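You operate a simulated robot arm through the tools that you are given. There is no shell and no other tool. Be economical: measure what you need, move in short steps, check, and stop when the job is done.

Carry out the task below with a simulated robot arm. There is one attempt and no reset: what you move stays moved.

Task
Quench the yellow and the blue cup plunger with two floods of the trough.
Fine: yellow on the 12.0 degree seat, blue on the 16.0 degree seat before the first flood; let it drain between; leave both seated. Set down upright: what you pick out.

It is judged by the outcome, as a careful person would: the job done as asked, and still so three seconds after it is handed in. It fails if anything else is knocked over, pushed out of place, dropped, spilled or broken.

Robot
A 7-joint arm with a two-finger parallel gripper on a trunk, on a base that drives. Base frame: it is fixed to the floor where the robot stands at the start and does not move with it; the origin is under the middle of the robot, x ahead of it, y to its left, z up. Lengths are in m, angles in degrees, forces in N, time in s.
With the tool pointing down near the work surface it reaches from about 0.2 to 0.74 m from the robot's upright axis, wherever it stands. Its first joint turns from -166.0 to 166.0 degrees. Places, roughly: 12.0 degree seat [0.2, -0.8, 0.9]; 16.0 degree seat [0.4, -0.2, 0.9]. Payload 1.57 kg.
The tool frame sits at the grasp point between the pads (the TCP): z along the fingers, y along the line on which they close. The tips reach 0.03 m beyond it. Largest opening 0.11 m; finger width 0.024, thickness 0.012; the body of the gripper, 0.048 by 0.112 m, starts 0.078 m behind the TCP.
Orientation is told as [roll, pitch, yaw] about the base's x, y, z axes, in that order, counted from this pose: with the fingers straight down and closing along the base's y, the tool's x points along the base's -x, its y along +y and its z along -z.

Tools
- The arm moves only by the tool nudge_tool. Its argument "steps" is a list of rows, each an object (a shift or turn left out is 0, a gripper value left out holds the last) with "delta_pos": the shift along the base's x, y, z in m, a list of three; "dr": the turn, a rotation vector about the base's x, y, z in degrees, a list of three; "hand": the closure, from 0 (fully open) to 1 (shut). In form: [{"delta_pos": [x, y, z], "dr": [rx, ry, rz], "hand": hand}, ...]. A call has 1 to 10 rows; each row is the pose to reach, as a shift and turn from the pose commanded when the call began. A row lasts 0.2 s, in which the tool goes at most 0.05 m and 8.6 degrees; a call with a longer step from one row to the next is refused whole, and so is a gripper value outside its range. A pose out of reach is approached as far as the arm can. The call stops where the force on the tool passes 40 N (or 10 N more than at its start, if that is more) or the arm is blocked; 0.2 s more then pass. The fingers move at their own pace (about 0.045 m/s each) and stop on an object; they squeeze with about 26 N. The grip force told is the motor's: it shows also when the fingers shut on nothing. Time passes only in rows, and 0.2 s behind the last, so rows that repeat a pose let the fingers close. The reply holds the time, the measured pose of the TCP, the force on the tool along the base axes, the opening and the grip force, in the units named above and with some noise, with the torque about the TCP (base axes, N m) and any sound that the robot's microphone picked up.
- Cameras (640 x 400 px; columns grow to the right, rows downward): "scene" is now at [0.0138, 0.1287, 1.5615]; the picture's right is [-0.32, -0.95, 0.00], its down [-0.68, 0.23, -0.69] and it looks along [0.66, -0.23, -0.72] (base axes); focal length 252 px, centre (320, 200). "wrist" rides on the gripper at [0.07, 0.016, -0.141] in the tool frame; the picture's right is [-0.23, 0.97, 0.00], its down [-0.86, -0.20, -0.48] and it looks along [-0.47, -0.11, 0.88] (tool axes); focal length 222 px, centre (320, 200). There is no depth. A picture from a camera that has moved, and an enlarged one, comes with that camera's place and axes in the base frame and with its lens.
- get_image(camera): a new picture of that camera. The clock stands still meanwhile.
- lift_body(by): slides the trunk up (or, below 0, down) by that many m; the arm and the scene camera ride with it, the base frame stays. It gives what a move gives, with no picture.
- steer(legs): drives the robot by 1 to 6 legs, each [ahead, turn to the left] in m and degrees, along the robot's own axes; the way and the turn of a leg run together, so that a leg with both is an arc; at most 1.5 m and 180 degrees a leg. The arm and the cameras ride along, it lands a little off, and it stops where it bumps. It gives what a move gives.
- turn_head(pan, tilt): turns the head with the scene camera to pan (to the left, within 155 degrees either way) and tilt (down, from -29 to 69), counted from straight ahead of the robot. It gives what a move gives.
- inspect(camera, box): a new picture of the part [left, top, right, bottom] of that camera's present view, enlarged. The clock stands still meanwhile.
- job_done(): hands the job in; it is judged then, once.

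Go step by step. Nothing tells you exact positions but the pictures and the camera data: compare them with the known pose of the tool, close in by small moves and look again before you grip or let go. The budget is 120 turns and 90 pictures, counting those below and the enlarged ones. Unless the task says otherwise, let go and move clear before handing in, and close with one line.

The tools are called by a JSON object that holds its "name" and its "arguments". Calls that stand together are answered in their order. nudge_tool: Moves the arm, as the interface text tells. Its arguments: {"type":"object","properties":{"steps":{"type":"array"}},"required":["steps"]} The other tools are called the same way: lift_body (by) slides the trunk up or down; steer (legs) drives the base; turn_head (pan, tilt) turns the head that bears the scene camera; get_image (camera) takes a picture; inspect (camera, box) takes an enlarged picture of a part of a camera's view; job_done () hands the job in.

At the start:

```text
t: 0.0
eef_pos: [0.4242, 0.1879, 1.1439]
ee_rot: [0.0, 0.0, 0.0]
force: [0.0, -0.1, -0.4]
wrist_torque: [-0.02, 0.02, 0.02]
finger_gap: 0.11
grip_force: 0.1
trunk travel left (down, up): [-0.5, 0.09]
robot x, y, heading: [0.0001, -0.0005, -0.3]
head pan, tilt: [-19.0, 46.0]
```

scene: 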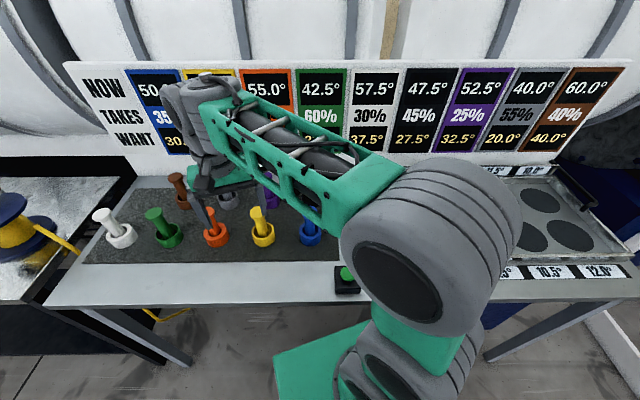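
wrist: 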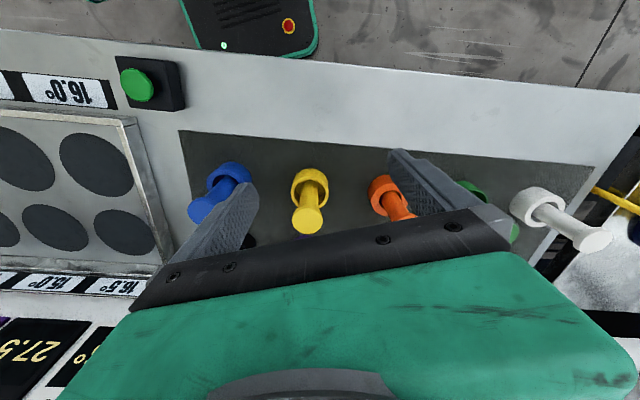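

The plungers stand on a dark mat, with a board above, a button in front and the seat trough to the right. I'll look at the trough, board and signs more closely.

{"name": "turn_head", "arguments": {"pan": -50, "tilt": 40}}

{"name": "get_image", "arguments": {"camera": "scene"}}

{"name": "inspect", "arguments": {"camera": "wrist", "box": [0, 40, 320, 260]}}

```text
t: 1.0
eef_pos: [0.425, 0.1878, 1.1436]
ee_rot: [0.0, 0.0, 0.0]
force: [0.1, 0.9, -0.7]
wrist_torque: [0.02, 0.0, -0.01]
finger_gap: 0.11
grip_force: 0.1
trunk travel left (down, up): [-0.5, 0.09]
robot x, y, heading: [0.0017, 0.0039, -0.2]
head pan, tilt: [-50.0, 40.0]
```

```text
87 pictures are left
camera scene: at [-0.0076, 0.0898, 1.5702], right [-0.77, -0.64, 0.0], down [-0.41, 0.49, -0.77], along [0.49, -0.59, -0.64], focal length 252 px, centre (320, 200)
```

scene: 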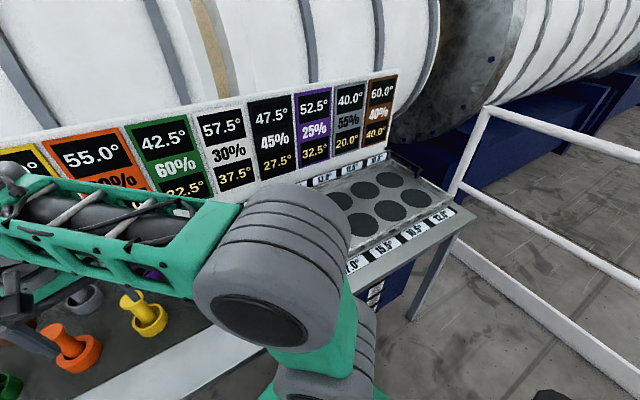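

```text
1.82 times, centred on (160, 150) of wrist
camera zoom: at [0.3542, 0.2037, 1.2856], right [0.23, 0.97, 0.0], down [0.86, -0.2, 0.48], along [0.47, -0.11, -0.88], focal length 404 px, centre (611, 291)
```

zoom: 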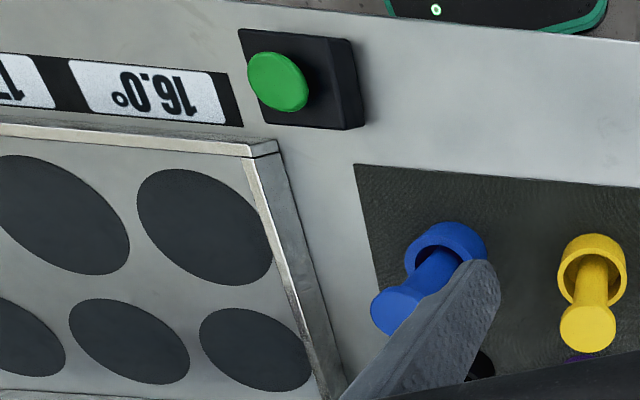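

The table runs skewed by about 18° (going right it gets nearer). I'll swing the tool over towards the trough at this height to look at the seats with the wrist camera.

{"name": "nudge_tool", "arguments": {"steps": [{"delta_pos": [-0.015, -0.045, 0.01], "dr": [0, 0, -3]}, {"delta_pos": [-0.03, -0.09, 0.02], "dr": [0, 0, -6]}, {"delta_pos": [-0.045, -0.135, 0.03], "dr": [0, 0, -9]}, {"delta_pos": [-0.06, -0.18, 0.04], "dr": [0, 0, -12]}, {"delta_pos": [-0.075, -0.225, 0.05], "dr": [0, 0, -15]}, {"delta_pos": [-0.09, -0.27, 0.05], "dr": [0, 0, -18]}, {"delta_pos": [-0.105, -0.315, 0.05], "dr": [0, 0, -18]}, {"delta_pos": [-0.12, -0.36, 0.05], "dr": [0, 0, -18]}, {"delta_pos": [-0.135, -0.405, 0.05], "dr": [0, 0, -18]}]}}

{"name": "get_image", "arguments": {"camera": "wrist"}}

{"name": "turn_head", "arguments": {"pan": -10, "tilt": 40}}

{"name": "get_image", "arguments": {"camera": "scene"}}

```text
t: 3.0
eef_pos: [0.2902, -0.2186, 1.1925]
ee_rot: [0.1, 0.1, -17.9]
force: [0.3, -0.8, 0.4]
wrist_torque: [0.04, 0.02, 0.01]
finger_gap: 0.11
grip_force: 0.1
trunk travel left (down, up): [-0.5, 0.09]
robot x, y, heading: [-0.0001, -0.0025, 0.1]
head pan, tilt: [-50.0, 40.0]
```

```text
85 pictures are left
camera wrist: at [0.2278, -0.1813, 1.3345], right [0.52, 0.86, 0.0], down [0.75, -0.45, 0.48], along [0.41, -0.25, -0.88], focal length 222 px, centre (320, 200)
```

wrist: 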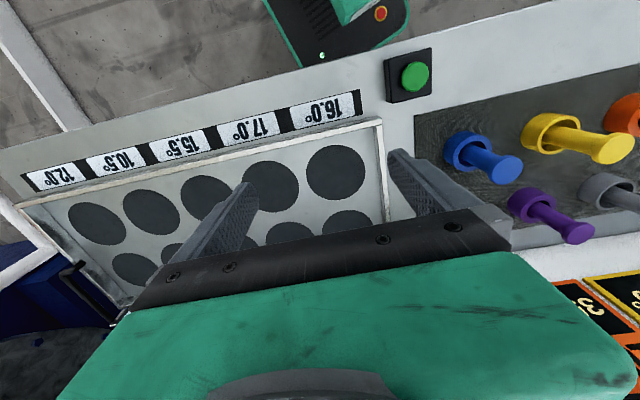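

```text
t: 4.0
eef_pos: [0.2902, -0.2169, 1.1924]
ee_rot: [0.0, 0.0, -18.0]
force: [0.1, -0.4, -0.1]
wrist_torque: [0.0, 0.04, -0.01]
finger_gap: 0.1099
grip_force: 0.1
trunk travel left (down, up): [-0.5, 0.09]
robot x, y, heading: [0.0005, 0.0015, -0.2]
head pan, tilt: [-10.0, 40.0]
```

```text
84 pictures are left
camera scene: at [0.0214, 0.14, 1.5702], right [-0.17, -0.98, 0.0], down [-0.63, 0.11, -0.77], along [0.75, -0.13, -0.64], focal length 252 px, centre (320, 200)
```

scene: 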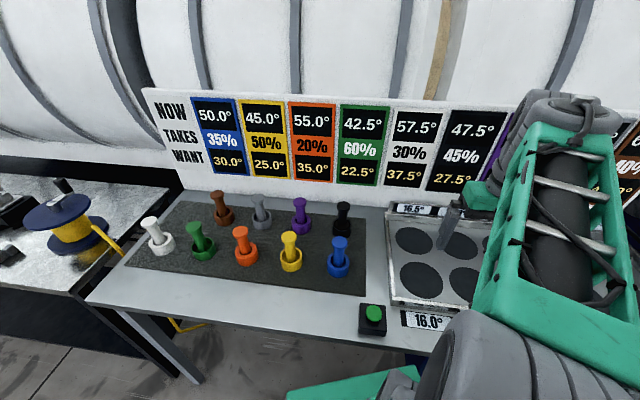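

Seats: 16.0° at about (0.39,-0.24), 12.0° at about (0.21,-0.80); blue cup about (0.474,0.0), yellow about (0.52,0.137), tops near z 1.02. Shifting the base about 0.2 m to the right along the table puts everything in reach; I'll check the floor behind first.

{"name": "turn_head", "arguments": {"pan": -150, "tilt": 45}}

{"name": "get_image", "arguments": {"camera": "scene"}}

{"name": "inspect", "arguments": {"camera": "wrist", "box": [380, 40, 640, 240]}}

```text
t: 6.3
eef_pos: [0.2899, -0.2175, 1.1934]
ee_rot: [-0.1, 0.0, -18.1]
force: [-0.4, 0.3, -0.4]
wrist_torque: [0.01, 0.02, -0.02]
finger_gap: 0.1101
grip_force: 0.1
trunk travel left (down, up): [-0.5, 0.09]
robot x, y, heading: [-0.0006, -0.0012, 0.0]
head pan, tilt: [-150.0, 45.0]
```

```text
83 pictures are left
camera scene: at [-0.1327, 0.1141, 1.563], right [-0.5, 0.87, 0.0], down [0.61, 0.35, -0.71], along [-0.61, -0.35, -0.71], focal length 252 px, centre (320, 200)
```

scene: 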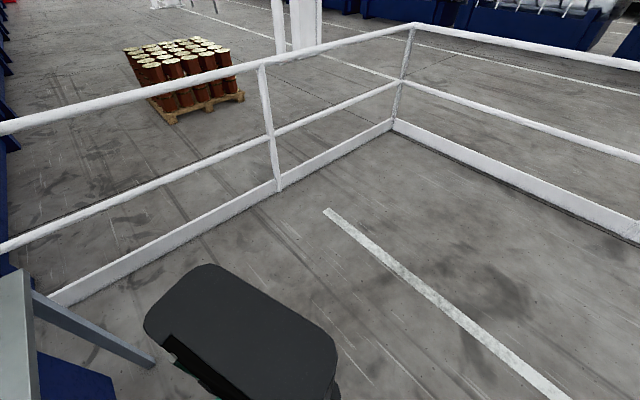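

```text
2.00 times, centred on (510, 140) of wrist
camera zoom: at [0.2282, -0.18, 1.3347], right [0.52, 0.86, 0.0], down [0.75, -0.45, 0.48], along [0.41, -0.25, -0.88], focal length 444 px, centre (-60, 320)
```

zoom: 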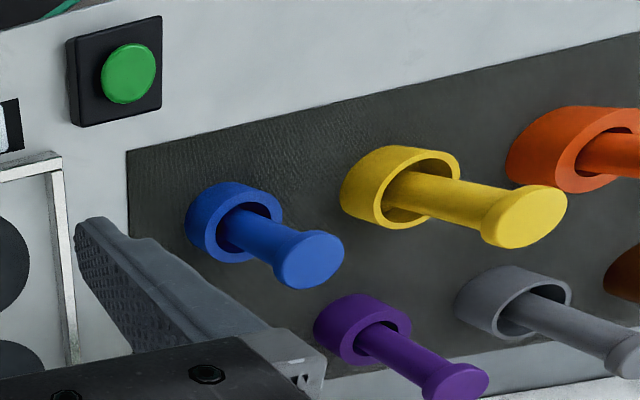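

The floor behind is clear and fenced well away. I'll shift the base.

{"name": "steer", "arguments": {"legs": [[-0.17, 0], [0, -60], [0.22, 0], [0, 42]]}}

{"name": "turn_head", "arguments": {"pan": 30, "tilt": 45}}

{"name": "get_image", "arguments": {"camera": "scene"}}

{"name": "get_image", "arguments": {"camera": "wrist"}}

```text
t: 12.1
eef_pos: [-0.0788, -0.5458, 1.1948]
ee_rot: [0.7, -0.3, -74.3]
force: [0.0, -0.1, 0.7]
wrist_torque: [-0.03, -0.01, 0.01]
finger_gap: 0.1103
grip_force: 0.1
trunk travel left (down, up): [-0.5, 0.09]
robot x, y, heading: [-0.0611, -0.1777, -56.7]
head pan, tilt: [-150.0, 45.0]
stopped in leg 4: the robot was blocked; the commanded pose is now the measured one
```

```text
t: 14.8
eef_pos: [-0.081, -0.5452, 1.1945]
ee_rot: [0.7, -0.3, -74.2]
force: [-0.5, -0.7, 0.8]
wrist_torque: [0.01, -0.01, 0.02]
finger_gap: 0.1101
grip_force: 0.1
trunk travel left (down, up): [-0.5, 0.09]
robot x, y, heading: [-0.0572, -0.1852, -56.3]
head pan, tilt: [30.0, 45.0]
```

```text
81 pictures are left
camera scene: at [0.0901, -0.0832, 1.5659], right [-0.45, -0.89, 0.0], down [-0.62, 0.32, -0.72], along [0.64, -0.32, -0.7], focal length 252 px, centre (320, 200)
```

scene: 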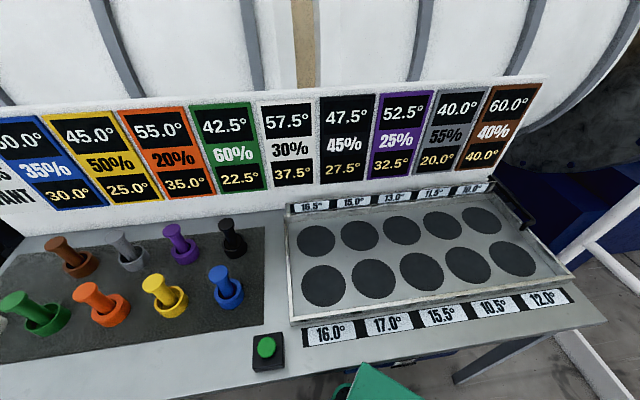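

```text
80 pictures are left
camera wrist: at [-0.0849, -0.4729, 1.3363], right [1.0, 0.04, 0.01], down [0.03, -0.88, 0.48], along [0.03, -0.48, -0.88], focal length 222 px, centre (320, 200)
```

wrist: 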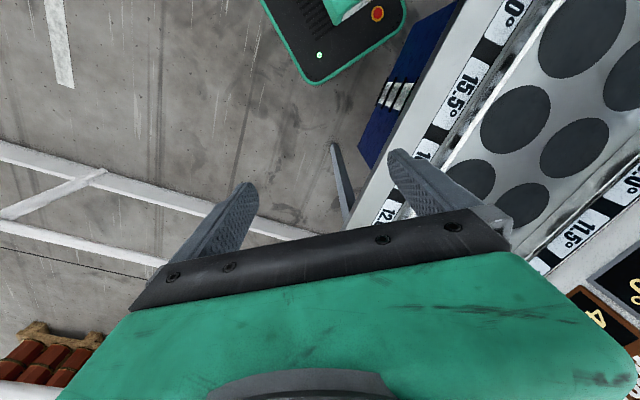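

The base landed where wanted but stopped turning at −56° against something under the table; that heading serves well and the view is clear. I'll ease off the contact a touch, then swing the tool to above yellow (0.519, 0.139).

{"name": "steer", "arguments": {"legs": [[0, -3]]}}

{"name": "nudge_tool", "arguments": {"steps": [{"delta_pos": [0.041, 0.023, 0], "dr": [0, 0, 3.5]}, {"delta_pos": [0.082, 0.046, 0], "dr": [0, 0, 7]}, {"delta_pos": [0.123, 0.069, 0], "dr": [0, 0, 10.5]}, {"delta_pos": [0.164, 0.092, 0], "dr": [0, 0, 14]}, {"delta_pos": [0.205, 0.115, 0], "dr": [0, 0, 17.5]}, {"delta_pos": [0.246, 0.138, 0], "dr": [0, 0, 21]}, {"delta_pos": [0.287, 0.161, 0], "dr": [0, 0, 24.5]}, {"delta_pos": [0.331, 0.185, 0], "dr": [0, 0, 28]}, {"delta_pos": [0.353, 0.227, 0], "dr": [0, 0, 32]}, {"delta_pos": [0.375, 0.269, 0], "dr": [0, 0, 36]}]}}

```text
t: 15.6
eef_pos: [-0.095, -0.5412, 1.1945]
ee_rot: [0.5, -0.5, -77.4]
force: [-0.6, 0.2, 0.6]
wrist_torque: [-0.01, 0.0, 0.05]
finger_gap: 0.1099
grip_force: 0.1
trunk travel left (down, up): [-0.5, 0.09]
robot x, y, heading: [-0.0564, -0.1833, -59.3]
head pan, tilt: [30.0, 45.0]
```

```text
refused: row 8 steps farther than a row can; nothing moved
```

The row was a hair too long; I'll send it again with shorter steps.

{"name": "nudge_tool", "arguments": {"steps": [{"delta_pos": [0.041, 0.023, 0], "dr": [0, 0, 4]}, {"delta_pos": [0.082, 0.046, 0], "dr": [0, 0, 8]}, {"delta_pos": [0.123, 0.069, 0], "dr": [0, 0, 12]}, {"delta_pos": [0.164, 0.092, 0], "dr": [0, 0, 16]}, {"delta_pos": [0.205, 0.115, 0], "dr": [0, 0, 20]}, {"delta_pos": [0.246, 0.138, 0], "dr": [0, 0, 24]}, {"delta_pos": [0.287, 0.161, 0], "dr": [0, 0, 28]}, {"delta_pos": [0.328, 0.184, 0], "dr": [0, 0, 32]}, {"delta_pos": [0.35, 0.226, 0], "dr": [0, 0, 36]}, {"delta_pos": [0.372, 0.268, 0], "dr": [0, 0, 40]}]}}

```text
t: 17.8
eef_pos: [0.2787, -0.2809, 1.1938]
ee_rot: [-0.1, -0.2, -37.2]
force: [0.4, 0.2, -0.2]
wrist_torque: [-0.02, 0.04, 0.02]
finger_gap: 0.1097
grip_force: 0.0
trunk travel left (down, up): [-0.5, 0.09]
robot x, y, heading: [-0.0606, -0.1856, -58.8]
head pan, tilt: [30.0, 45.0]
```

On the way; next the remaining stretch to above yellow, then a look.

{"name": "nudge_tool", "arguments": {"steps": [{"delta_pos": [0.024, 0.042, 0], "dr": [0, 0, 2]}, {"delta_pos": [0.048, 0.084, 0], "dr": [0, 0, 4]}, {"delta_pos": [0.072, 0.126, 0], "dr": [0, 0, 6]}, {"delta_pos": [0.096, 0.168, 0], "dr": [0, 0, 8]}, {"delta_pos": [0.12, 0.21, 0], "dr": [0, 0, 10]}, {"delta_pos": [0.144, 0.252, 0], "dr": [0, 0, 12]}, {"delta_pos": [0.168, 0.294, 0], "dr": [0, 0, 14]}, {"delta_pos": [0.192, 0.336, 0], "dr": [0, 0, 16]}, {"delta_pos": [0.216, 0.378, 0], "dr": [0, 0, 18]}, {"delta_pos": [0.24, 0.42, 0], "dr": [0, 0, 19.2]}]}}

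{"name": "get_image", "arguments": {"camera": "wrist"}}

{"name": "get_image", "arguments": {"camera": "scene"}}

```text
t: 20.0
eef_pos: [0.4758, 0.1021, 1.1728]
ee_rot: [0.2, -0.2, -18.4]
force: [0.1, -0.1, 0.1]
wrist_torque: [-0.01, -0.02, -0.03]
finger_gap: 0.11
grip_force: 0.1
out of reach, approached as far as the arm can: row 9, 10
trunk travel left (down, up): [-0.5, 0.09]
robot x, y, heading: [-0.0583, -0.1879, -59.1]
head pan, tilt: [30.0, 45.0]
```

```text
79 pictures are left
camera wrist: at [0.4136, 0.1401, 1.3141], right [0.52, 0.85, 0.0], down [0.75, -0.46, 0.48], along [0.41, -0.25, -0.88], focal length 222 px, centre (320, 200)
```

wrist: 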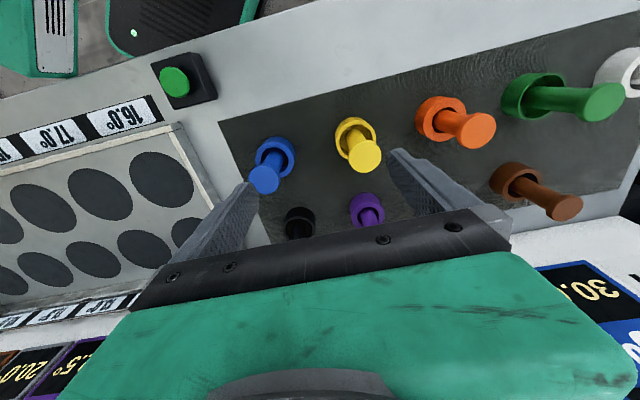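

```text
78 pictures are left
camera scene: at [0.097, -0.0808, 1.5653], right [-0.49, -0.87, 0.0], down [-0.61, 0.34, -0.72], along [0.62, -0.35, -0.7], focal length 252 px, centre (320, 200)
```

scene: 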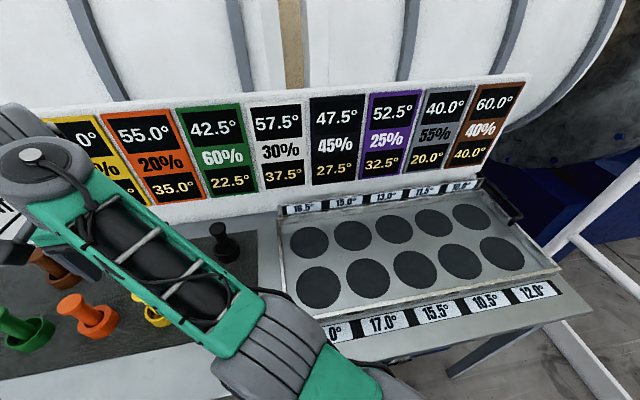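

Reach is limited at this height. I'll raise the trunk by its remaining 0.09, which lifts the shoulder, then go out and down in steps.

{"name": "lift_body", "arguments": {"by": 0.09}}

{"name": "nudge_tool", "arguments": {"steps": [{"delta_pos": [0, 0, -0.04]}, {"delta_pos": [0, 0, -0.08]}, {"delta_pos": [0, 0, -0.12]}]}}

```text
t: 21.2
eef_pos: [0.4819, 0.1001, 1.2583]
ee_rot: [0.2, 0.4, -18.4]
force: [0.6, -0.6, 0.3]
wrist_torque: [0.03, -0.01, 0.0]
finger_gap: 0.1099
grip_force: 0.0
trunk travel left (down, up): [-0.59, 0.0]
robot x, y, heading: [-0.0573, -0.1856, -59.0]
head pan, tilt: [30.0, 45.0]
```

```text
t: 22.0
eef_pos: [0.4852, 0.0986, 1.1379]
ee_rot: [0.1, 0.1, -18.5]
force: [0.2, -0.2, 0.4]
wrist_torque: [-0.02, 0.06, 0.02]
finger_gap: 0.11
grip_force: 0.1
trunk travel left (down, up): [-0.59, 0.0]
robot x, y, heading: [-0.0577, -0.1831, -59.3]
head pan, tilt: [30.0, 45.0]
```

The tool is at (0.485,0.099,1.138). I'll move over yellow and descend to just above the knob, then look.

{"name": "nudge_tool", "arguments": {"steps": [{"delta_pos": [0.018, 0.023, 0]}, {"delta_pos": [0.036, 0.045, -0.01]}, {"delta_pos": [0.036, 0.045, -0.05]}, {"delta_pos": [0.036, 0.045, -0.07]}, {"delta_pos": [0.036, 0.045, -0.07]}]}}

{"name": "get_image", "arguments": {"camera": "wrist"}}

{"name": "turn_head", "arguments": {"pan": 55, "tilt": 45}}

{"name": "get_image", "arguments": {"camera": "scene"}}

```text
t: 23.2
eef_pos: [0.5229, 0.1458, 1.0695]
ee_rot: [0.2, 0.3, -18.4]
force: [-0.1, 0.2, -0.8]
wrist_torque: [-0.01, 0.02, 0.01]
finger_gap: 0.11
grip_force: 0.1
out of reach, approached as far as the arm can: row 2
trunk travel left (down, up): [-0.59, 0.0]
robot x, y, heading: [-0.0579, -0.1875, -59.1]
head pan, tilt: [30.0, 45.0]
```

```text
77 pictures are left
camera wrist: at [0.4613, 0.1826, 1.2112], right [0.52, 0.85, 0.0], down [0.75, -0.46, 0.47], along [0.4, -0.25, -0.88], focal length 222 px, centre (320, 200)
```

wrist: 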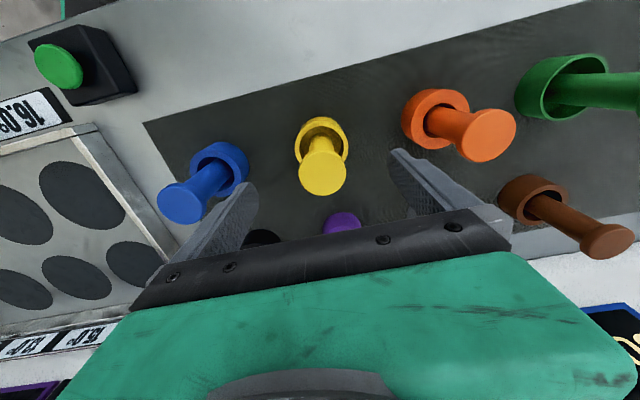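

```text
t: 24.1
eef_pos: [0.5232, 0.1451, 1.0703]
ee_rot: [0.2, 0.3, -18.4]
force: [0.3, -0.4, 0.2]
wrist_torque: [-0.02, 0.02, 0.01]
finger_gap: 0.1101
grip_force: 0.1
trunk travel left (down, up): [-0.59, 0.0]
robot x, y, heading: [-0.0609, -0.1847, -59.5]
head pan, tilt: [55.0, 45.0]
```

```text
76 pictures are left
camera scene: at [0.1221, -0.0594, 1.6529], right [-0.07, -1.0, 0.0], down [-0.71, 0.05, -0.71], along [0.71, -0.05, -0.71], focal length 252 px, centre (320, 200)
```

scene: 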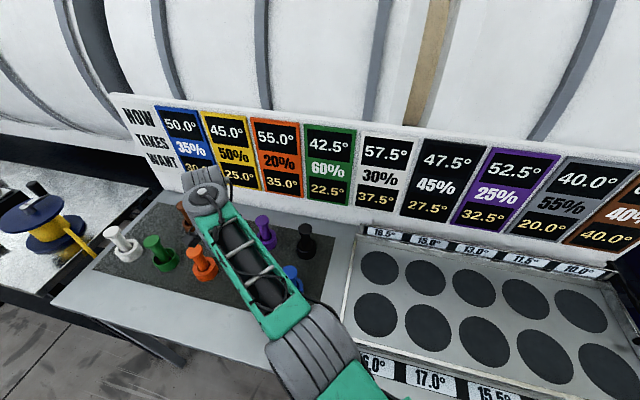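

Alignment over yellow is good (knob and cup both project onto the tool's axis). I'll descend to TCP z ≈ 0.963 and look before closing.

{"name": "nudge_tool", "arguments": {"steps": [{"delta_pos": [0, 0, -0.03]}, {"delta_pos": [0, 0, -0.06]}, {"delta_pos": [0, 0, -0.09]}, {"delta_pos": [0, 0, -0.107]}, {"delta_pos": [0, 0, -0.107]}]}}

{"name": "get_image", "arguments": {"camera": "wrist"}}

{"name": "inspect", "arguments": {"camera": "scene", "box": [140, 160, 340, 300]}}

```text
t: 25.3
eef_pos: [0.5206, 0.144, 0.9608]
ee_rot: [0.1, 0.3, -18.3]
force: [-0.8, -0.1, -0.4]
wrist_torque: [0.01, -0.04, -0.03]
finger_gap: 0.1098
grip_force: 0.0
trunk travel left (down, up): [-0.59, 0.0]
robot x, y, heading: [-0.0593, -0.183, -59.5]
head pan, tilt: [55.0, 45.0]
```

```text
75 pictures are left
camera wrist: at [0.459, 0.1801, 1.1022], right [0.52, 0.85, 0.0], down [0.75, -0.46, 0.47], along [0.4, -0.25, -0.88], focal length 222 px, centre (320, 200)
```

wrist: 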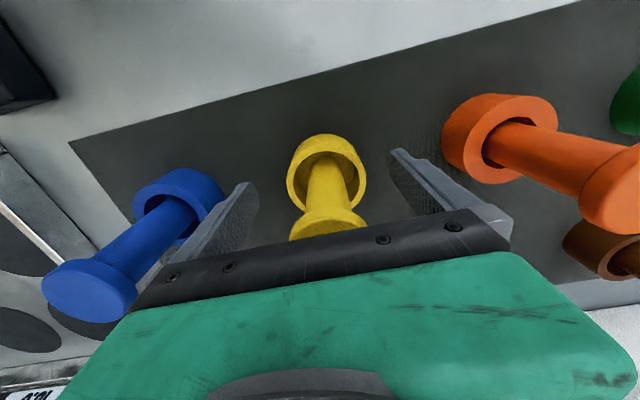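

```text
2.86 times, centred on (240, 230) of scene
camera zoom: at [0.122, -0.0594, 1.653], right [-0.07, -1.0, 0.0], down [-0.71, 0.05, -0.71], along [0.71, -0.05, -0.71], focal length 719 px, centre (549, 114)
```

zoom: 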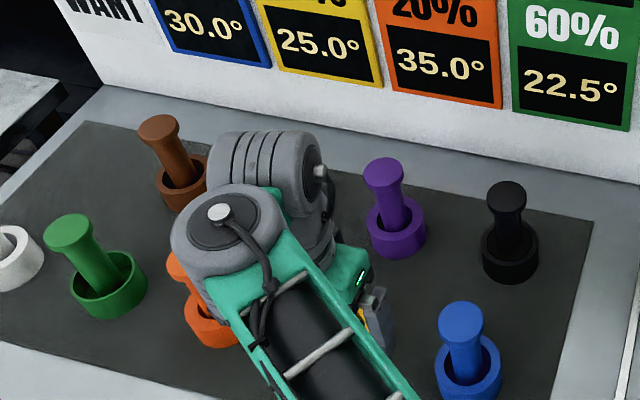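

The stem is centred between the fingers, with knob above and cup rim below. Closing on yellow's stem.

{"name": "nudge_tool", "arguments": {"steps": [{"hand": 1}, {"hand": 1}, {"hand": 1}, {"hand": 1}, {"hand": 1}, {"hand": 1}, {"hand": 1}]}}

{"name": "get_image", "arguments": {"camera": "wrist"}}

```text
t: 26.9
eef_pos: [0.5202, 0.142, 0.9617]
ee_rot: [0.2, 0.4, -18.5]
force: [0.8, 1.5, 2.4]
wrist_torque: [-0.05, -0.06, 0.02]
finger_gap: 0.0454
grip_force: 26.4
trunk travel left (down, up): [-0.59, 0.0]
robot x, y, heading: [-0.058, -0.183, -59.3]
head pan, tilt: [55.0, 45.0]
```

```text
73 pictures are left
camera wrist: at [0.459, 0.1803, 1.1026], right [0.52, 0.85, 0.0], down [0.75, -0.46, 0.47], along [0.4, -0.25, -0.88], focal length 222 px, centre (320, 200)
```

wrist: 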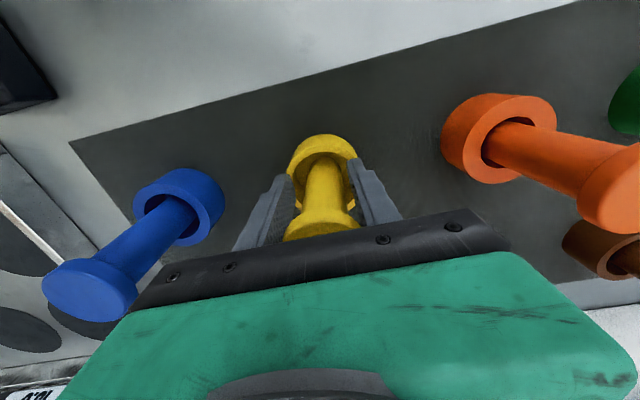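

The gap of 0.045 shows the pads' upper part bearing on the knob. I'll open a little, rise so that the pads centre on the knob, and grip again.

{"name": "nudge_tool", "arguments": {"steps": [{"hand": 0.4}, {"hand": 0.4}, {"hand": 0.4}, {"delta_pos": [0, 0, 0.018], "hand": 0.4}, {"delta_pos": [0, 0, 0.036], "hand": 0.4}, {"delta_pos": [0, 0, 0.036], "hand": 1}, {"delta_pos": [0, 0, 0.036], "hand": 1}, {"delta_pos": [0, 0, 0.036], "hand": 1}, {"delta_pos": [0, 0, 0.036], "hand": 1}]}}

{"name": "get_image", "arguments": {"camera": "wrist"}}

```text
t: 28.9
eef_pos: [0.5195, 0.1442, 0.9972]
ee_rot: [0.2, 0.3, -18.5]
force: [1.3, 1.3, 2.3]
wrist_torque: [0.0, 0.0, 0.03]
finger_gap: 0.0451
grip_force: 26.0
trunk travel left (down, up): [-0.59, 0.0]
robot x, y, heading: [-0.0577, -0.1854, -59.1]
head pan, tilt: [55.0, 45.0]
```

```text
72 pictures are left
camera wrist: at [0.4586, 0.1802, 1.14], right [0.52, 0.85, 0.0], down [0.75, -0.46, 0.47], along [0.4, -0.25, -0.88], focal length 222 px, centre (320, 200)
```

wrist: 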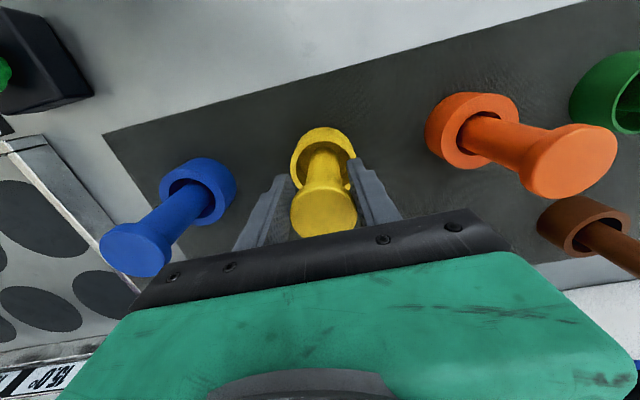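

Firm grip on the knob. A short lift, then look whether the cup comes along.

{"name": "nudge_tool", "arguments": {"steps": [{"delta_pos": [0, 0, 0.015]}, {"delta_pos": [0, 0, 0.03]}, {"delta_pos": [0, 0, 0.05]}, {"delta_pos": [0, 0, 0.07]}, {"delta_pos": [0, 0, 0.07]}]}}

{"name": "get_image", "arguments": {"camera": "wrist"}}

{"name": "inspect", "arguments": {"camera": "scene", "box": [140, 160, 340, 300]}}

```text
t: 30.1
eef_pos: [0.5187, 0.1437, 1.0677]
ee_rot: [0.1, 0.5, -18.5]
force: [-0.3, 0.1, -1.4]
wrist_torque: [0.01, -0.01, 0.01]
finger_gap: 0.0451
grip_force: 25.9
trunk travel left (down, up): [-0.59, 0.0]
robot x, y, heading: [-0.0569, -0.1862, -59.1]
head pan, tilt: [55.0, 45.0]
```

```text
71 pictures are left
camera wrist: at [0.4582, 0.1807, 1.2102], right [0.52, 0.85, 0.0], down [0.75, -0.46, 0.47], along [0.4, -0.25, -0.88], focal length 222 px, centre (320, 200)
```

wrist: 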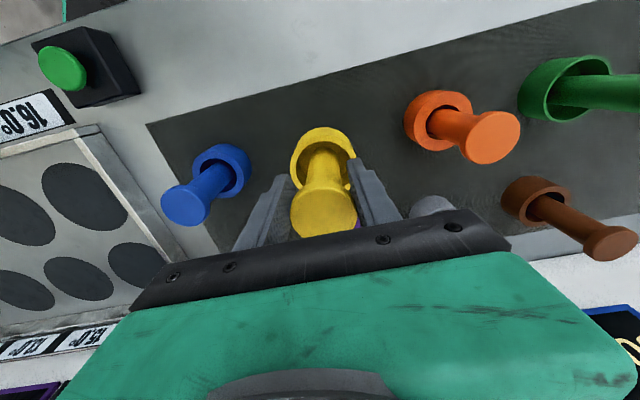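

```text
2.86 times, centred on (240, 230) of scene
camera zoom: at [0.1223, -0.0593, 1.6529], right [-0.07, -1.0, 0.0], down [-0.71, 0.05, -0.71], along [0.7, -0.05, -0.71], focal length 719 px, centre (549, 114)
```

zoom: 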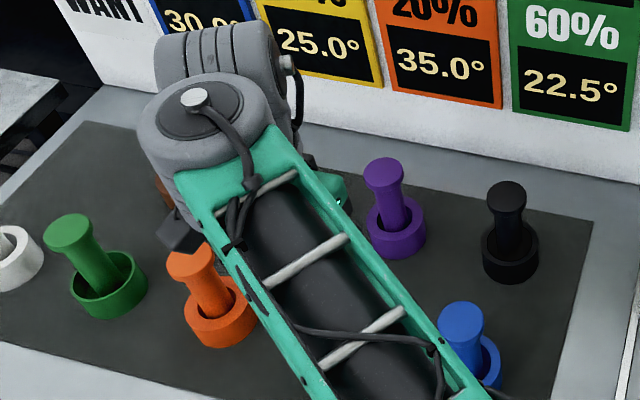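

Yellow came up whole, cup and all (≈1.5 N). Now I retract it toward the robot, rise and carry it to the right in front of the others.

{"name": "nudge_tool", "arguments": {"steps": [{"delta_pos": [-0.04, -0.011, 0.02]}, {"delta_pos": [-0.08, -0.022, 0.04]}, {"delta_pos": [-0.119, -0.034, 0.06]}, {"delta_pos": [-0.133, -0.077, 0.06]}, {"delta_pos": [-0.148, -0.12, 0.06]}, {"delta_pos": [-0.162, -0.163, 0.06]}, {"delta_pos": [-0.177, -0.206, 0.06]}, {"delta_pos": [-0.191, -0.249, 0.06]}, {"delta_pos": [-0.206, -0.292, 0.06]}, {"delta_pos": [-0.22, -0.335, 0.06]}]}}

{"name": "nudge_tool", "arguments": {"steps": [{"delta_pos": [-0.015, -0.043, 0]}, {"delta_pos": [-0.025, -0.088, 0]}, {"delta_pos": [-0.035, -0.133, 0]}, {"delta_pos": [-0.045, -0.178, 0]}, {"delta_pos": [-0.055, -0.223, 0]}, {"delta_pos": [-0.065, -0.268, 0]}, {"delta_pos": [-0.075, -0.313, 0]}, {"delta_pos": [-0.085, -0.358, 0]}, {"delta_pos": [-0.09, -0.403, -0.01]}, {"delta_pos": [-0.09, -0.44, -0.03]}]}}

{"name": "turn_head", "arguments": {"pan": 20, "tilt": 45}}

{"name": "get_image", "arguments": {"camera": "wrist"}}

{"name": "get_image", "arguments": {"camera": "scene"}}

```text
t: 32.3
eef_pos: [0.3089, -0.1909, 1.1582]
ee_rot: [-0.1, 0.6, -18.5]
force: [0.2, -0.1, -1.6]
wrist_torque: [-0.01, 0.02, 0.0]
finger_gap: 0.045
grip_force: 25.9
out of reach, approached as far as the arm can: row 7, 8, 9, 10
trunk travel left (down, up): [-0.59, 0.0]
robot x, y, heading: [-0.0612, -0.1822, -59.2]
head pan, tilt: [55.0, 45.0]
```

```text
t: 34.5
eef_pos: [0.2146, -0.6369, 1.1302]
ee_rot: [0.1, 0.2, -18.4]
force: [-0.9, -0.6, -2.6]
wrist_torque: [0.02, 0.01, -0.01]
finger_gap: 0.0453
grip_force: 25.9
out of reach, approached as far as the arm can: row 2
trunk travel left (down, up): [-0.59, 0.0]
robot x, y, heading: [-0.0589, -0.1837, -59.2]
head pan, tilt: [55.0, 45.0]
```

```text
t: 35.5
eef_pos: [0.2152, -0.6351, 1.1306]
ee_rot: [0.3, 0.4, -18.5]
force: [-0.8, 0.6, -1.4]
wrist_torque: [0.01, 0.03, -0.01]
finger_gap: 0.045
grip_force: 26.1
trunk travel left (down, up): [-0.59, 0.0]
robot x, y, heading: [-0.0584, -0.1861, -59.4]
head pan, tilt: [20.0, 45.0]
```

```text
69 pictures are left
camera wrist: at [0.154, -0.5984, 1.2727], right [0.52, 0.85, 0.0], down [0.75, -0.46, 0.47], along [0.4, -0.25, -0.88], focal length 222 px, centre (320, 200)
```

wrist: 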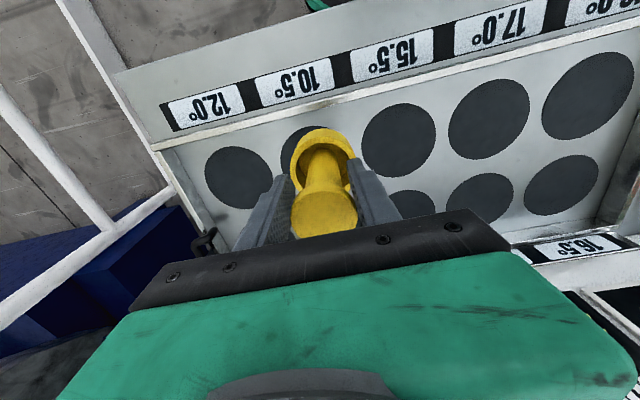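

```text
68 pictures are left
camera scene: at [0.1039, -0.1052, 1.653], right [-0.63, -0.78, 0.0], down [-0.55, 0.45, -0.71], along [0.55, -0.45, -0.71], focal length 252 px, centre (320, 200)
```

scene: 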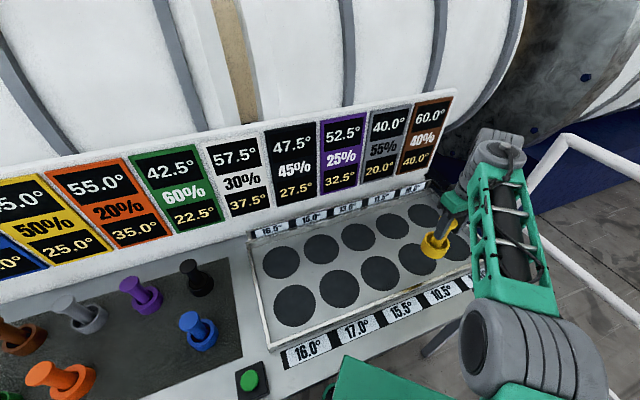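

Seat 12.0 is about 0.17 m further along. I'll move over it, descending to bottom clearance of about 5 cm, and check.

{"name": "nudge_tool", "arguments": {"steps": [{"delta_pos": [-0.002, -0.044, -0.015]}, {"delta_pos": [-0.004, -0.088, -0.03]}, {"delta_pos": [-0.006, -0.13, -0.05]}, {"delta_pos": [-0.008, -0.172, -0.07]}, {"delta_pos": [-0.008, -0.172, -0.07]}]}}

{"name": "get_image", "arguments": {"camera": "wrist"}}

{"name": "inspect", "arguments": {"camera": "scene", "box": [360, 150, 600, 320]}}

```text
t: 36.7
eef_pos: [0.2121, -0.8065, 1.0613]
ee_rot: [0.2, 0.2, -18.4]
force: [1.2, 0.4, -2.1]
wrist_torque: [0.0, 0.02, 0.02]
finger_gap: 0.0452
grip_force: 25.8
trunk travel left (down, up): [-0.59, 0.0]
robot x, y, heading: [-0.0545, -0.1839, -59.1]
head pan, tilt: [20.0, 45.0]
```

```text
67 pictures are left
camera wrist: at [0.1506, -0.7695, 1.2039], right [0.52, 0.85, 0.0], down [0.75, -0.46, 0.47], along [0.4, -0.25, -0.88], focal length 222 px, centre (320, 200)
```

wrist: 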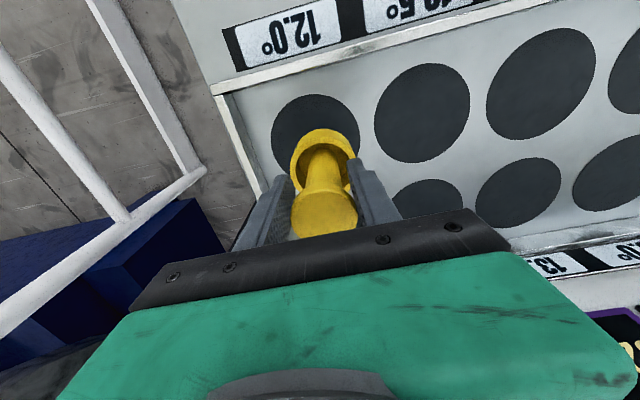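

```text
2.35 times, centred on (480, 235) of scene
camera zoom: at [0.1038, -0.1049, 1.653], right [-0.63, -0.78, 0.0], down [-0.55, 0.45, -0.71], along [0.55, -0.45, -0.71], focal length 592 px, centre (-56, 118)
```

zoom: 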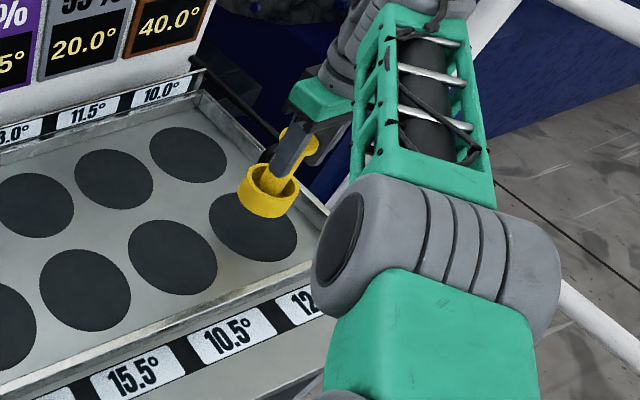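

The seat centre lies some 7 mm left/near of the plunger's axis; I'll correct and lower slowly.

{"name": "nudge_tool", "arguments": {"steps": [{"delta_pos": [-0.006, -0.004, 0]}, {"delta_pos": [-0.006, -0.004, -0.02]}, {"delta_pos": [-0.006, -0.004, -0.04]}, {"delta_pos": [-0.006, -0.004, -0.054]}, {"delta_pos": [-0.006, -0.004, -0.054]}]}}

{"name": "get_image", "arguments": {"camera": "wrist"}}

{"name": "inspect", "arguments": {"camera": "scene", "box": [400, 180, 560, 290]}}

```text
t: 37.9
eef_pos: [0.2053, -0.8083, 1.0062]
ee_rot: [0.1, 0.1, -18.5]
force: [-0.5, -0.1, -1.3]
wrist_torque: [0.0, 0.04, 0.0]
finger_gap: 0.0451
grip_force: 25.9
trunk travel left (down, up): [-0.59, 0.0]
robot x, y, heading: [-0.0566, -0.182, -59.0]
head pan, tilt: [20.0, 45.0]
```

```text
65 pictures are left
camera wrist: at [0.144, -0.7717, 1.1479], right [0.52, 0.85, 0.0], down [0.75, -0.46, 0.47], along [0.4, -0.25, -0.88], focal length 222 px, centre (320, 200)
```

wrist: 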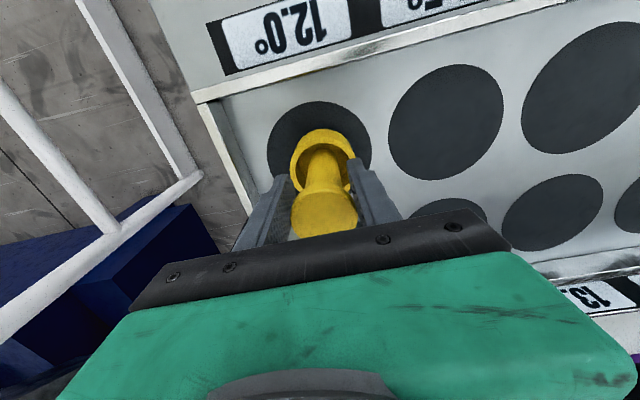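

```text
3.64 times, centred on (480, 235) of scene
camera zoom: at [0.1039, -0.1054, 1.653], right [-0.63, -0.78, 0.0], down [-0.55, 0.45, -0.71], along [0.55, -0.45, -0.71], focal length 915 px, centre (-262, 73)
```

zoom: 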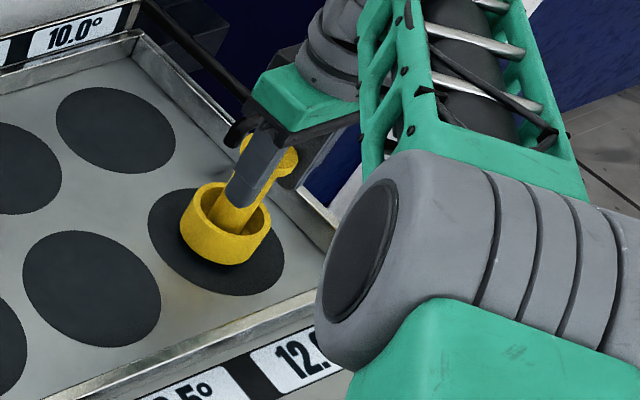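

Well centred over the 12.0° seat. Now fine lowering until contact.

{"name": "nudge_tool", "arguments": {"steps": [{"delta_pos": [0, 0, -0.003]}, {"delta_pos": [0, 0, -0.006]}, {"delta_pos": [0, 0, -0.008]}, {"delta_pos": [0, 0, -0.01]}]}}

```text
t: 38.9
eef_pos: [0.2041, -0.8081, 0.9971]
ee_rot: [0.2, 0.2, -18.6]
force: [-0.3, -0.5, -1.8]
wrist_torque: [0.01, 0.07, 0.02]
finger_gap: 0.0451
grip_force: 26.3
trunk travel left (down, up): [-0.59, 0.0]
robot x, y, heading: [-0.0574, -0.1854, -59.0]
head pan, tilt: [20.0, 45.0]
```

No contact yet; I continue in millimetre steps.

{"name": "nudge_tool", "arguments": {"steps": [{"delta_pos": [0, 0, -0.002]}, {"delta_pos": [0, 0, -0.004]}, {"delta_pos": [0, 0, -0.005]}]}}

{"name": "inspect", "arguments": {"camera": "scene", "box": [400, 180, 560, 290]}}

```text
t: 39.7
eef_pos: [0.2026, -0.8088, 0.9925]
ee_rot: [-0.1, 0.2, -18.4]
force: [-2.6, 1.7, 8.6]
wrist_torque: [-0.13, 0.24, -0.14]
finger_gap: 0.045
grip_force: 25.6
trunk travel left (down, up): [-0.59, 0.0]
robot x, y, heading: [-0.0604, -0.1846, -59.5]
head pan, tilt: [20.0, 45.0]
```

```text
3.64 times, centred on (480, 235) of scene
camera zoom: at [0.1031, -0.104, 1.6532], right [-0.63, -0.78, 0.0], down [-0.55, 0.45, -0.71], along [0.55, -0.45, -0.71], focal length 915 px, centre (-262, 73)
```

zoom: 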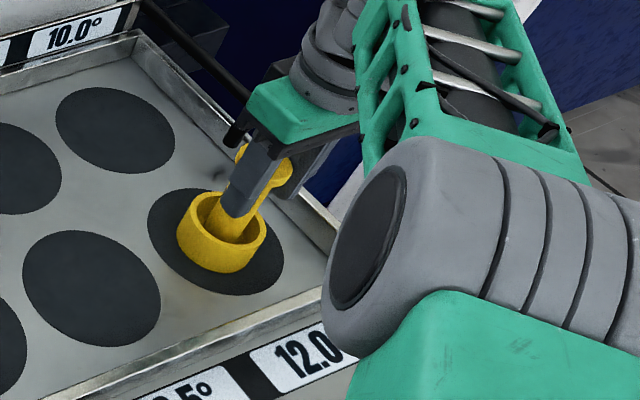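

Contact felt (≈9 N), and the cup sits centred on the disc. Relax 1 mm, release, and rise clear.

{"name": "nudge_tool", "arguments": {"steps": [{"delta_pos": [0, 0, 0.001]}, {"delta_pos": [0, 0, 0.001], "hand": 0.3}, {"delta_pos": [0, 0, 0.001], "hand": 0.2}, {"delta_pos": [0, 0, 0.001], "hand": 0.2}, {"delta_pos": [0, 0, 0.001], "hand": 0.2}, {"delta_pos": [0, 0, 0.03], "hand": 0.2}, {"delta_pos": [0, 0, 0.07], "hand": 0.2}, {"delta_pos": [0, 0, 0.11], "hand": 0.2}]}}

{"name": "get_image", "arguments": {"camera": "wrist"}}

```text
t: 41.5
eef_pos: [0.2056, -0.8045, 1.1017]
ee_rot: [0.2, 0.4, -18.5]
force: [-0.3, -0.1, 0.2]
wrist_torque: [0.02, 0.0, -0.02]
finger_gap: 0.0884
grip_force: 0.1
trunk travel left (down, up): [-0.59, 0.0]
robot x, y, heading: [-0.0593, -0.1831, -59.3]
head pan, tilt: [20.0, 45.0]
```

```text
62 pictures are left
camera wrist: at [0.1444, -0.767, 1.2437], right [0.52, 0.85, 0.0], down [0.75, -0.46, 0.47], along [0.4, -0.25, -0.88], focal length 222 px, centre (320, 200)
```

wrist: 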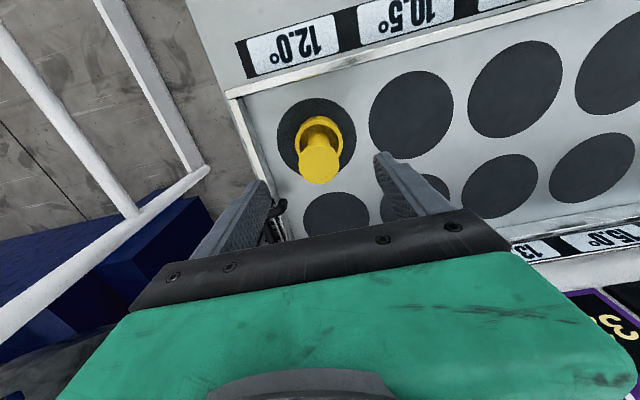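

Yellow stands upright, well on the 12.0° seat. Back over to blue.

{"name": "nudge_tool", "arguments": {"steps": [{"delta_pos": [0.002, 0.04, 0.01]}, {"delta_pos": [0.004, 0.08, 0.02]}, {"delta_pos": [0.006, 0.12, 0.03]}, {"delta_pos": [0.008, 0.16, 0.03]}, {"delta_pos": [0.01, 0.2, 0.03]}, {"delta_pos": [0.024, 0.244, 0.03]}, {"delta_pos": [0.038, 0.288, 0.03]}, {"delta_pos": [0.052, 0.332, 0.03]}, {"delta_pos": [0.067, 0.376, 0.03]}, {"delta_pos": [0.082, 0.419, 0.03]}]}}

{"name": "nudge_tool", "arguments": {"steps": [{"delta_pos": [0.014, 0.044, 0]}, {"delta_pos": [0.028, 0.088, 0]}, {"delta_pos": [0.045, 0.132, 0]}, {"delta_pos": [0.064, 0.17, 0]}, {"delta_pos": [0.083, 0.208, 0]}, {"delta_pos": [0.102, 0.246, 0]}, {"delta_pos": [0.121, 0.284, 0]}, {"delta_pos": [0.14, 0.322, 0]}, {"delta_pos": [0.159, 0.36, 0]}, {"delta_pos": [0.178, 0.384, -0.02]}]}}

{"name": "get_image", "arguments": {"camera": "wrist"}}

```text
t: 43.7
eef_pos: [0.2855, -0.3882, 1.1276]
ee_rot: [0.1, 0.4, -18.4]
force: [-0.1, 0.0, -0.3]
wrist_torque: [-0.03, 0.02, 0.01]
finger_gap: 0.0879
grip_force: 0.1
trunk travel left (down, up): [-0.59, 0.0]
robot x, y, heading: [-0.0587, -0.182, -59.2]
head pan, tilt: [20.0, 45.0]
```

```text
t: 45.9
eef_pos: [0.4661, -0.006, 1.111]
ee_rot: [0.2, 0.4, -18.5]
force: [0.4, 0.0, -0.4]
wrist_torque: [0.01, 0.0, -0.04]
finger_gap: 0.0879
grip_force: 0.1
trunk travel left (down, up): [-0.59, 0.0]
robot x, y, heading: [-0.0578, -0.1832, -59.4]
head pan, tilt: [20.0, 45.0]
```

```text
61 pictures are left
camera wrist: at [0.4046, 0.0319, 1.2527], right [0.52, 0.85, 0.0], down [0.75, -0.46, 0.47], along [0.4, -0.25, -0.88], focal length 222 px, centre (320, 200)
```

wrist: 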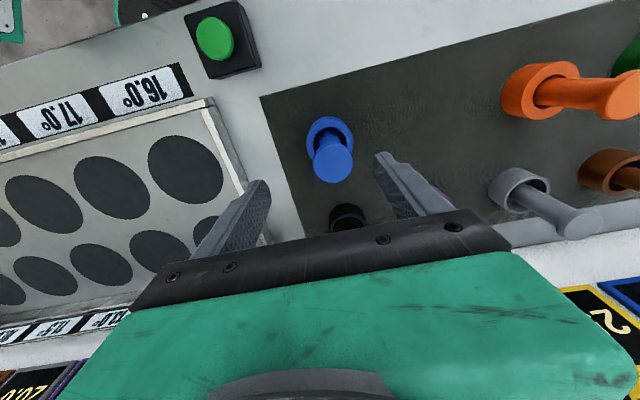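

Blue's axis is about 13 mm right of the tool in this view; I correct by (0.008, 0.011) and come down.

{"name": "nudge_tool", "arguments": {"steps": [{"delta_pos": [0.008, 0.011, 0]}, {"delta_pos": [0.008, 0.011, -0.025]}, {"delta_pos": [0.008, 0.011, -0.05]}, {"delta_pos": [0.008, 0.011, -0.05]}]}}

{"name": "get_image", "arguments": {"camera": "wrist"}}

```text
t: 46.9
eef_pos: [0.4697, 0.0039, 1.063]
ee_rot: [0.1, 0.2, -18.6]
force: [0.1, 0.6, -0.2]
wrist_torque: [0.01, 0.01, 0.01]
finger_gap: 0.0881
grip_force: 0.1
trunk travel left (down, up): [-0.59, 0.0]
robot x, y, heading: [-0.0573, -0.186, -59.2]
head pan, tilt: [20.0, 45.0]
```

```text
60 pictures are left
camera wrist: at [0.4105, 0.0411, 1.2051], right [0.52, 0.85, 0.0], down [0.75, -0.46, 0.47], along [0.4, -0.25, -0.88], focal length 222 px, centre (320, 200)
```

wrist: 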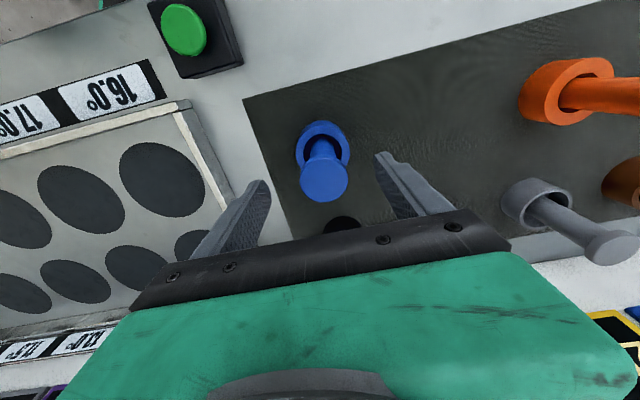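

Aligned. Descend to the knob (TCP z ≈ 0.997) and close.

{"name": "nudge_tool", "arguments": {"steps": [{"delta_pos": [0.003, 0, -0.02]}, {"delta_pos": [0.003, 0, -0.045]}, {"delta_pos": [0.003, 0, -0.066]}, {"delta_pos": [0.003, 0, -0.066], "hand": 1}, {"delta_pos": [0.003, 0, -0.066], "hand": 1}, {"delta_pos": [0.003, 0, -0.066], "hand": 1}, {"delta_pos": [0.003, 0, -0.066], "hand": 1}, {"delta_pos": [0.003, 0, -0.066], "hand": 1}]}}

{"name": "get_image", "arguments": {"camera": "wrist"}}

```text
t: 48.7
eef_pos: [0.4726, 0.0072, 0.9956]
ee_rot: [0.2, 0.4, -18.4]
force: [-1.6, -1.1, 0.2]
wrist_torque: [-0.04, -0.02, -0.05]
finger_gap: 0.0453
grip_force: 25.9
trunk travel left (down, up): [-0.59, 0.0]
robot x, y, heading: [-0.0595, -0.1837, -59.1]
head pan, tilt: [20.0, 45.0]
```

```text
59 pictures are left
camera wrist: at [0.4128, 0.0441, 1.1377], right [0.52, 0.85, 0.0], down [0.75, -0.46, 0.47], along [0.4, -0.25, -0.88], focal length 222 px, centre (320, 200)
```

wrist: 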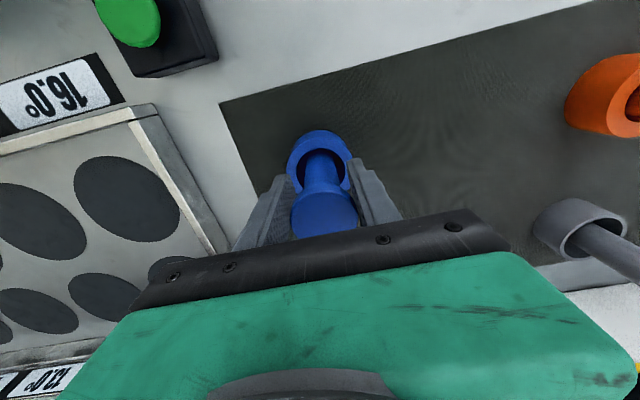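

Blue is gripped the same way. Lift and carry to the 16.0° seat (≈0.393,-0.243).

{"name": "nudge_tool", "arguments": {"steps": [{"delta_pos": [0, 0, 0.02]}, {"delta_pos": [0, 0, 0.05]}, {"delta_pos": [0, 0, 0.08]}, {"delta_pos": [-0.013, -0.042, 0.09]}, {"delta_pos": [-0.026, -0.084, 0.09]}, {"delta_pos": [-0.04, -0.126, 0.09]}, {"delta_pos": [-0.053, -0.168, 0.09]}, {"delta_pos": [-0.067, -0.21, 0.08]}, {"delta_pos": [-0.08, -0.249, 0.07]}, {"delta_pos": [-0.08, -0.249, 0.06]}]}}

{"name": "get_image", "arguments": {"camera": "wrist"}}

```text
t: 50.9
eef_pos: [0.3949, -0.2439, 1.057]
ee_rot: [0.1, 0.3, -18.3]
force: [-0.1, 0.3, -1.6]
wrist_torque: [0.0, 0.03, -0.01]
finger_gap: 0.0456
grip_force: 26.4
trunk travel left (down, up): [-0.59, 0.0]
robot x, y, heading: [-0.0587, -0.1855, -59.2]
head pan, tilt: [20.0, 45.0]
```

```text
58 pictures are left
camera wrist: at [0.3335, -0.2066, 1.1984], right [0.52, 0.85, 0.0], down [0.75, -0.46, 0.47], along [0.4, -0.25, -0.88], focal length 222 px, centre (320, 200)
```

wrist: 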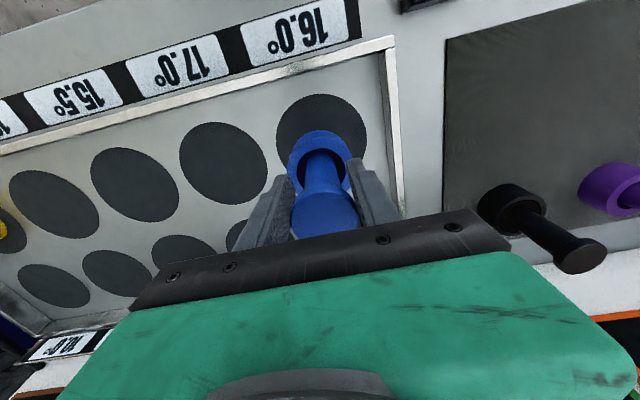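

Nearly centred; a few mm toward the robot, then lower.

{"name": "nudge_tool", "arguments": {"steps": [{"delta_pos": [-0.004, 0.002, 0]}, {"delta_pos": [-0.004, 0.002, -0.025]}, {"delta_pos": [-0.004, 0.002, -0.048]}, {"delta_pos": [-0.004, 0.002, -0.057]}, {"delta_pos": [-0.004, 0.002, -0.06]}]}}

{"name": "get_image", "arguments": {"camera": "wrist"}}

```text
t: 52.1
eef_pos: [0.3897, -0.2417, 0.9953]
ee_rot: [0.1, 0.2, -18.5]
force: [0.0, 0.5, -2.4]
wrist_torque: [0.02, 0.01, 0.0]
finger_gap: 0.0449
grip_force: 26.3
trunk travel left (down, up): [-0.59, 0.0]
robot x, y, heading: [-0.0594, -0.1855, -59.1]
head pan, tilt: [20.0, 45.0]
```

```text
57 pictures are left
camera wrist: at [0.3295, -0.2046, 1.137], right [0.52, 0.85, 0.0], down [0.75, -0.46, 0.47], along [0.4, -0.25, -0.88], focal length 222 px, centre (320, 200)
```

wrist: 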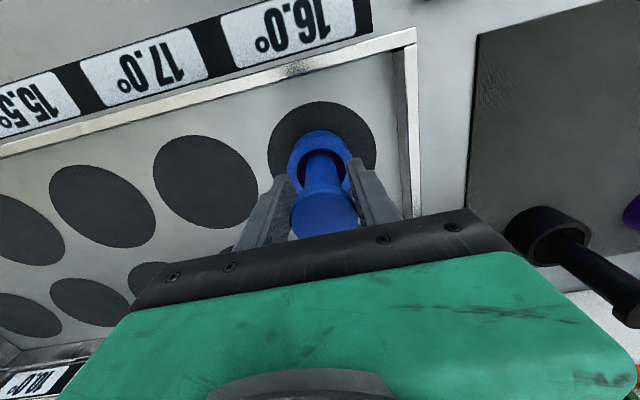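

Centred on the 16.0° seat. Final millimetres.

{"name": "nudge_tool", "arguments": {"steps": [{"delta_pos": [0, 0, -0.002]}, {"delta_pos": [0, 0, -0.004]}]}}

```text
t: 52.7
eef_pos: [0.39, -0.2407, 0.9912]
ee_rot: [0.1, 0.2, -18.5]
force: [-2.7, -1.0, 9.7]
wrist_torque: [0.2, 0.17, 0.08]
finger_gap: 0.0451
grip_force: 26.0
trunk travel left (down, up): [-0.59, 0.0]
robot x, y, heading: [-0.0562, -0.1827, -59.4]
head pan, tilt: [20.0, 45.0]
```

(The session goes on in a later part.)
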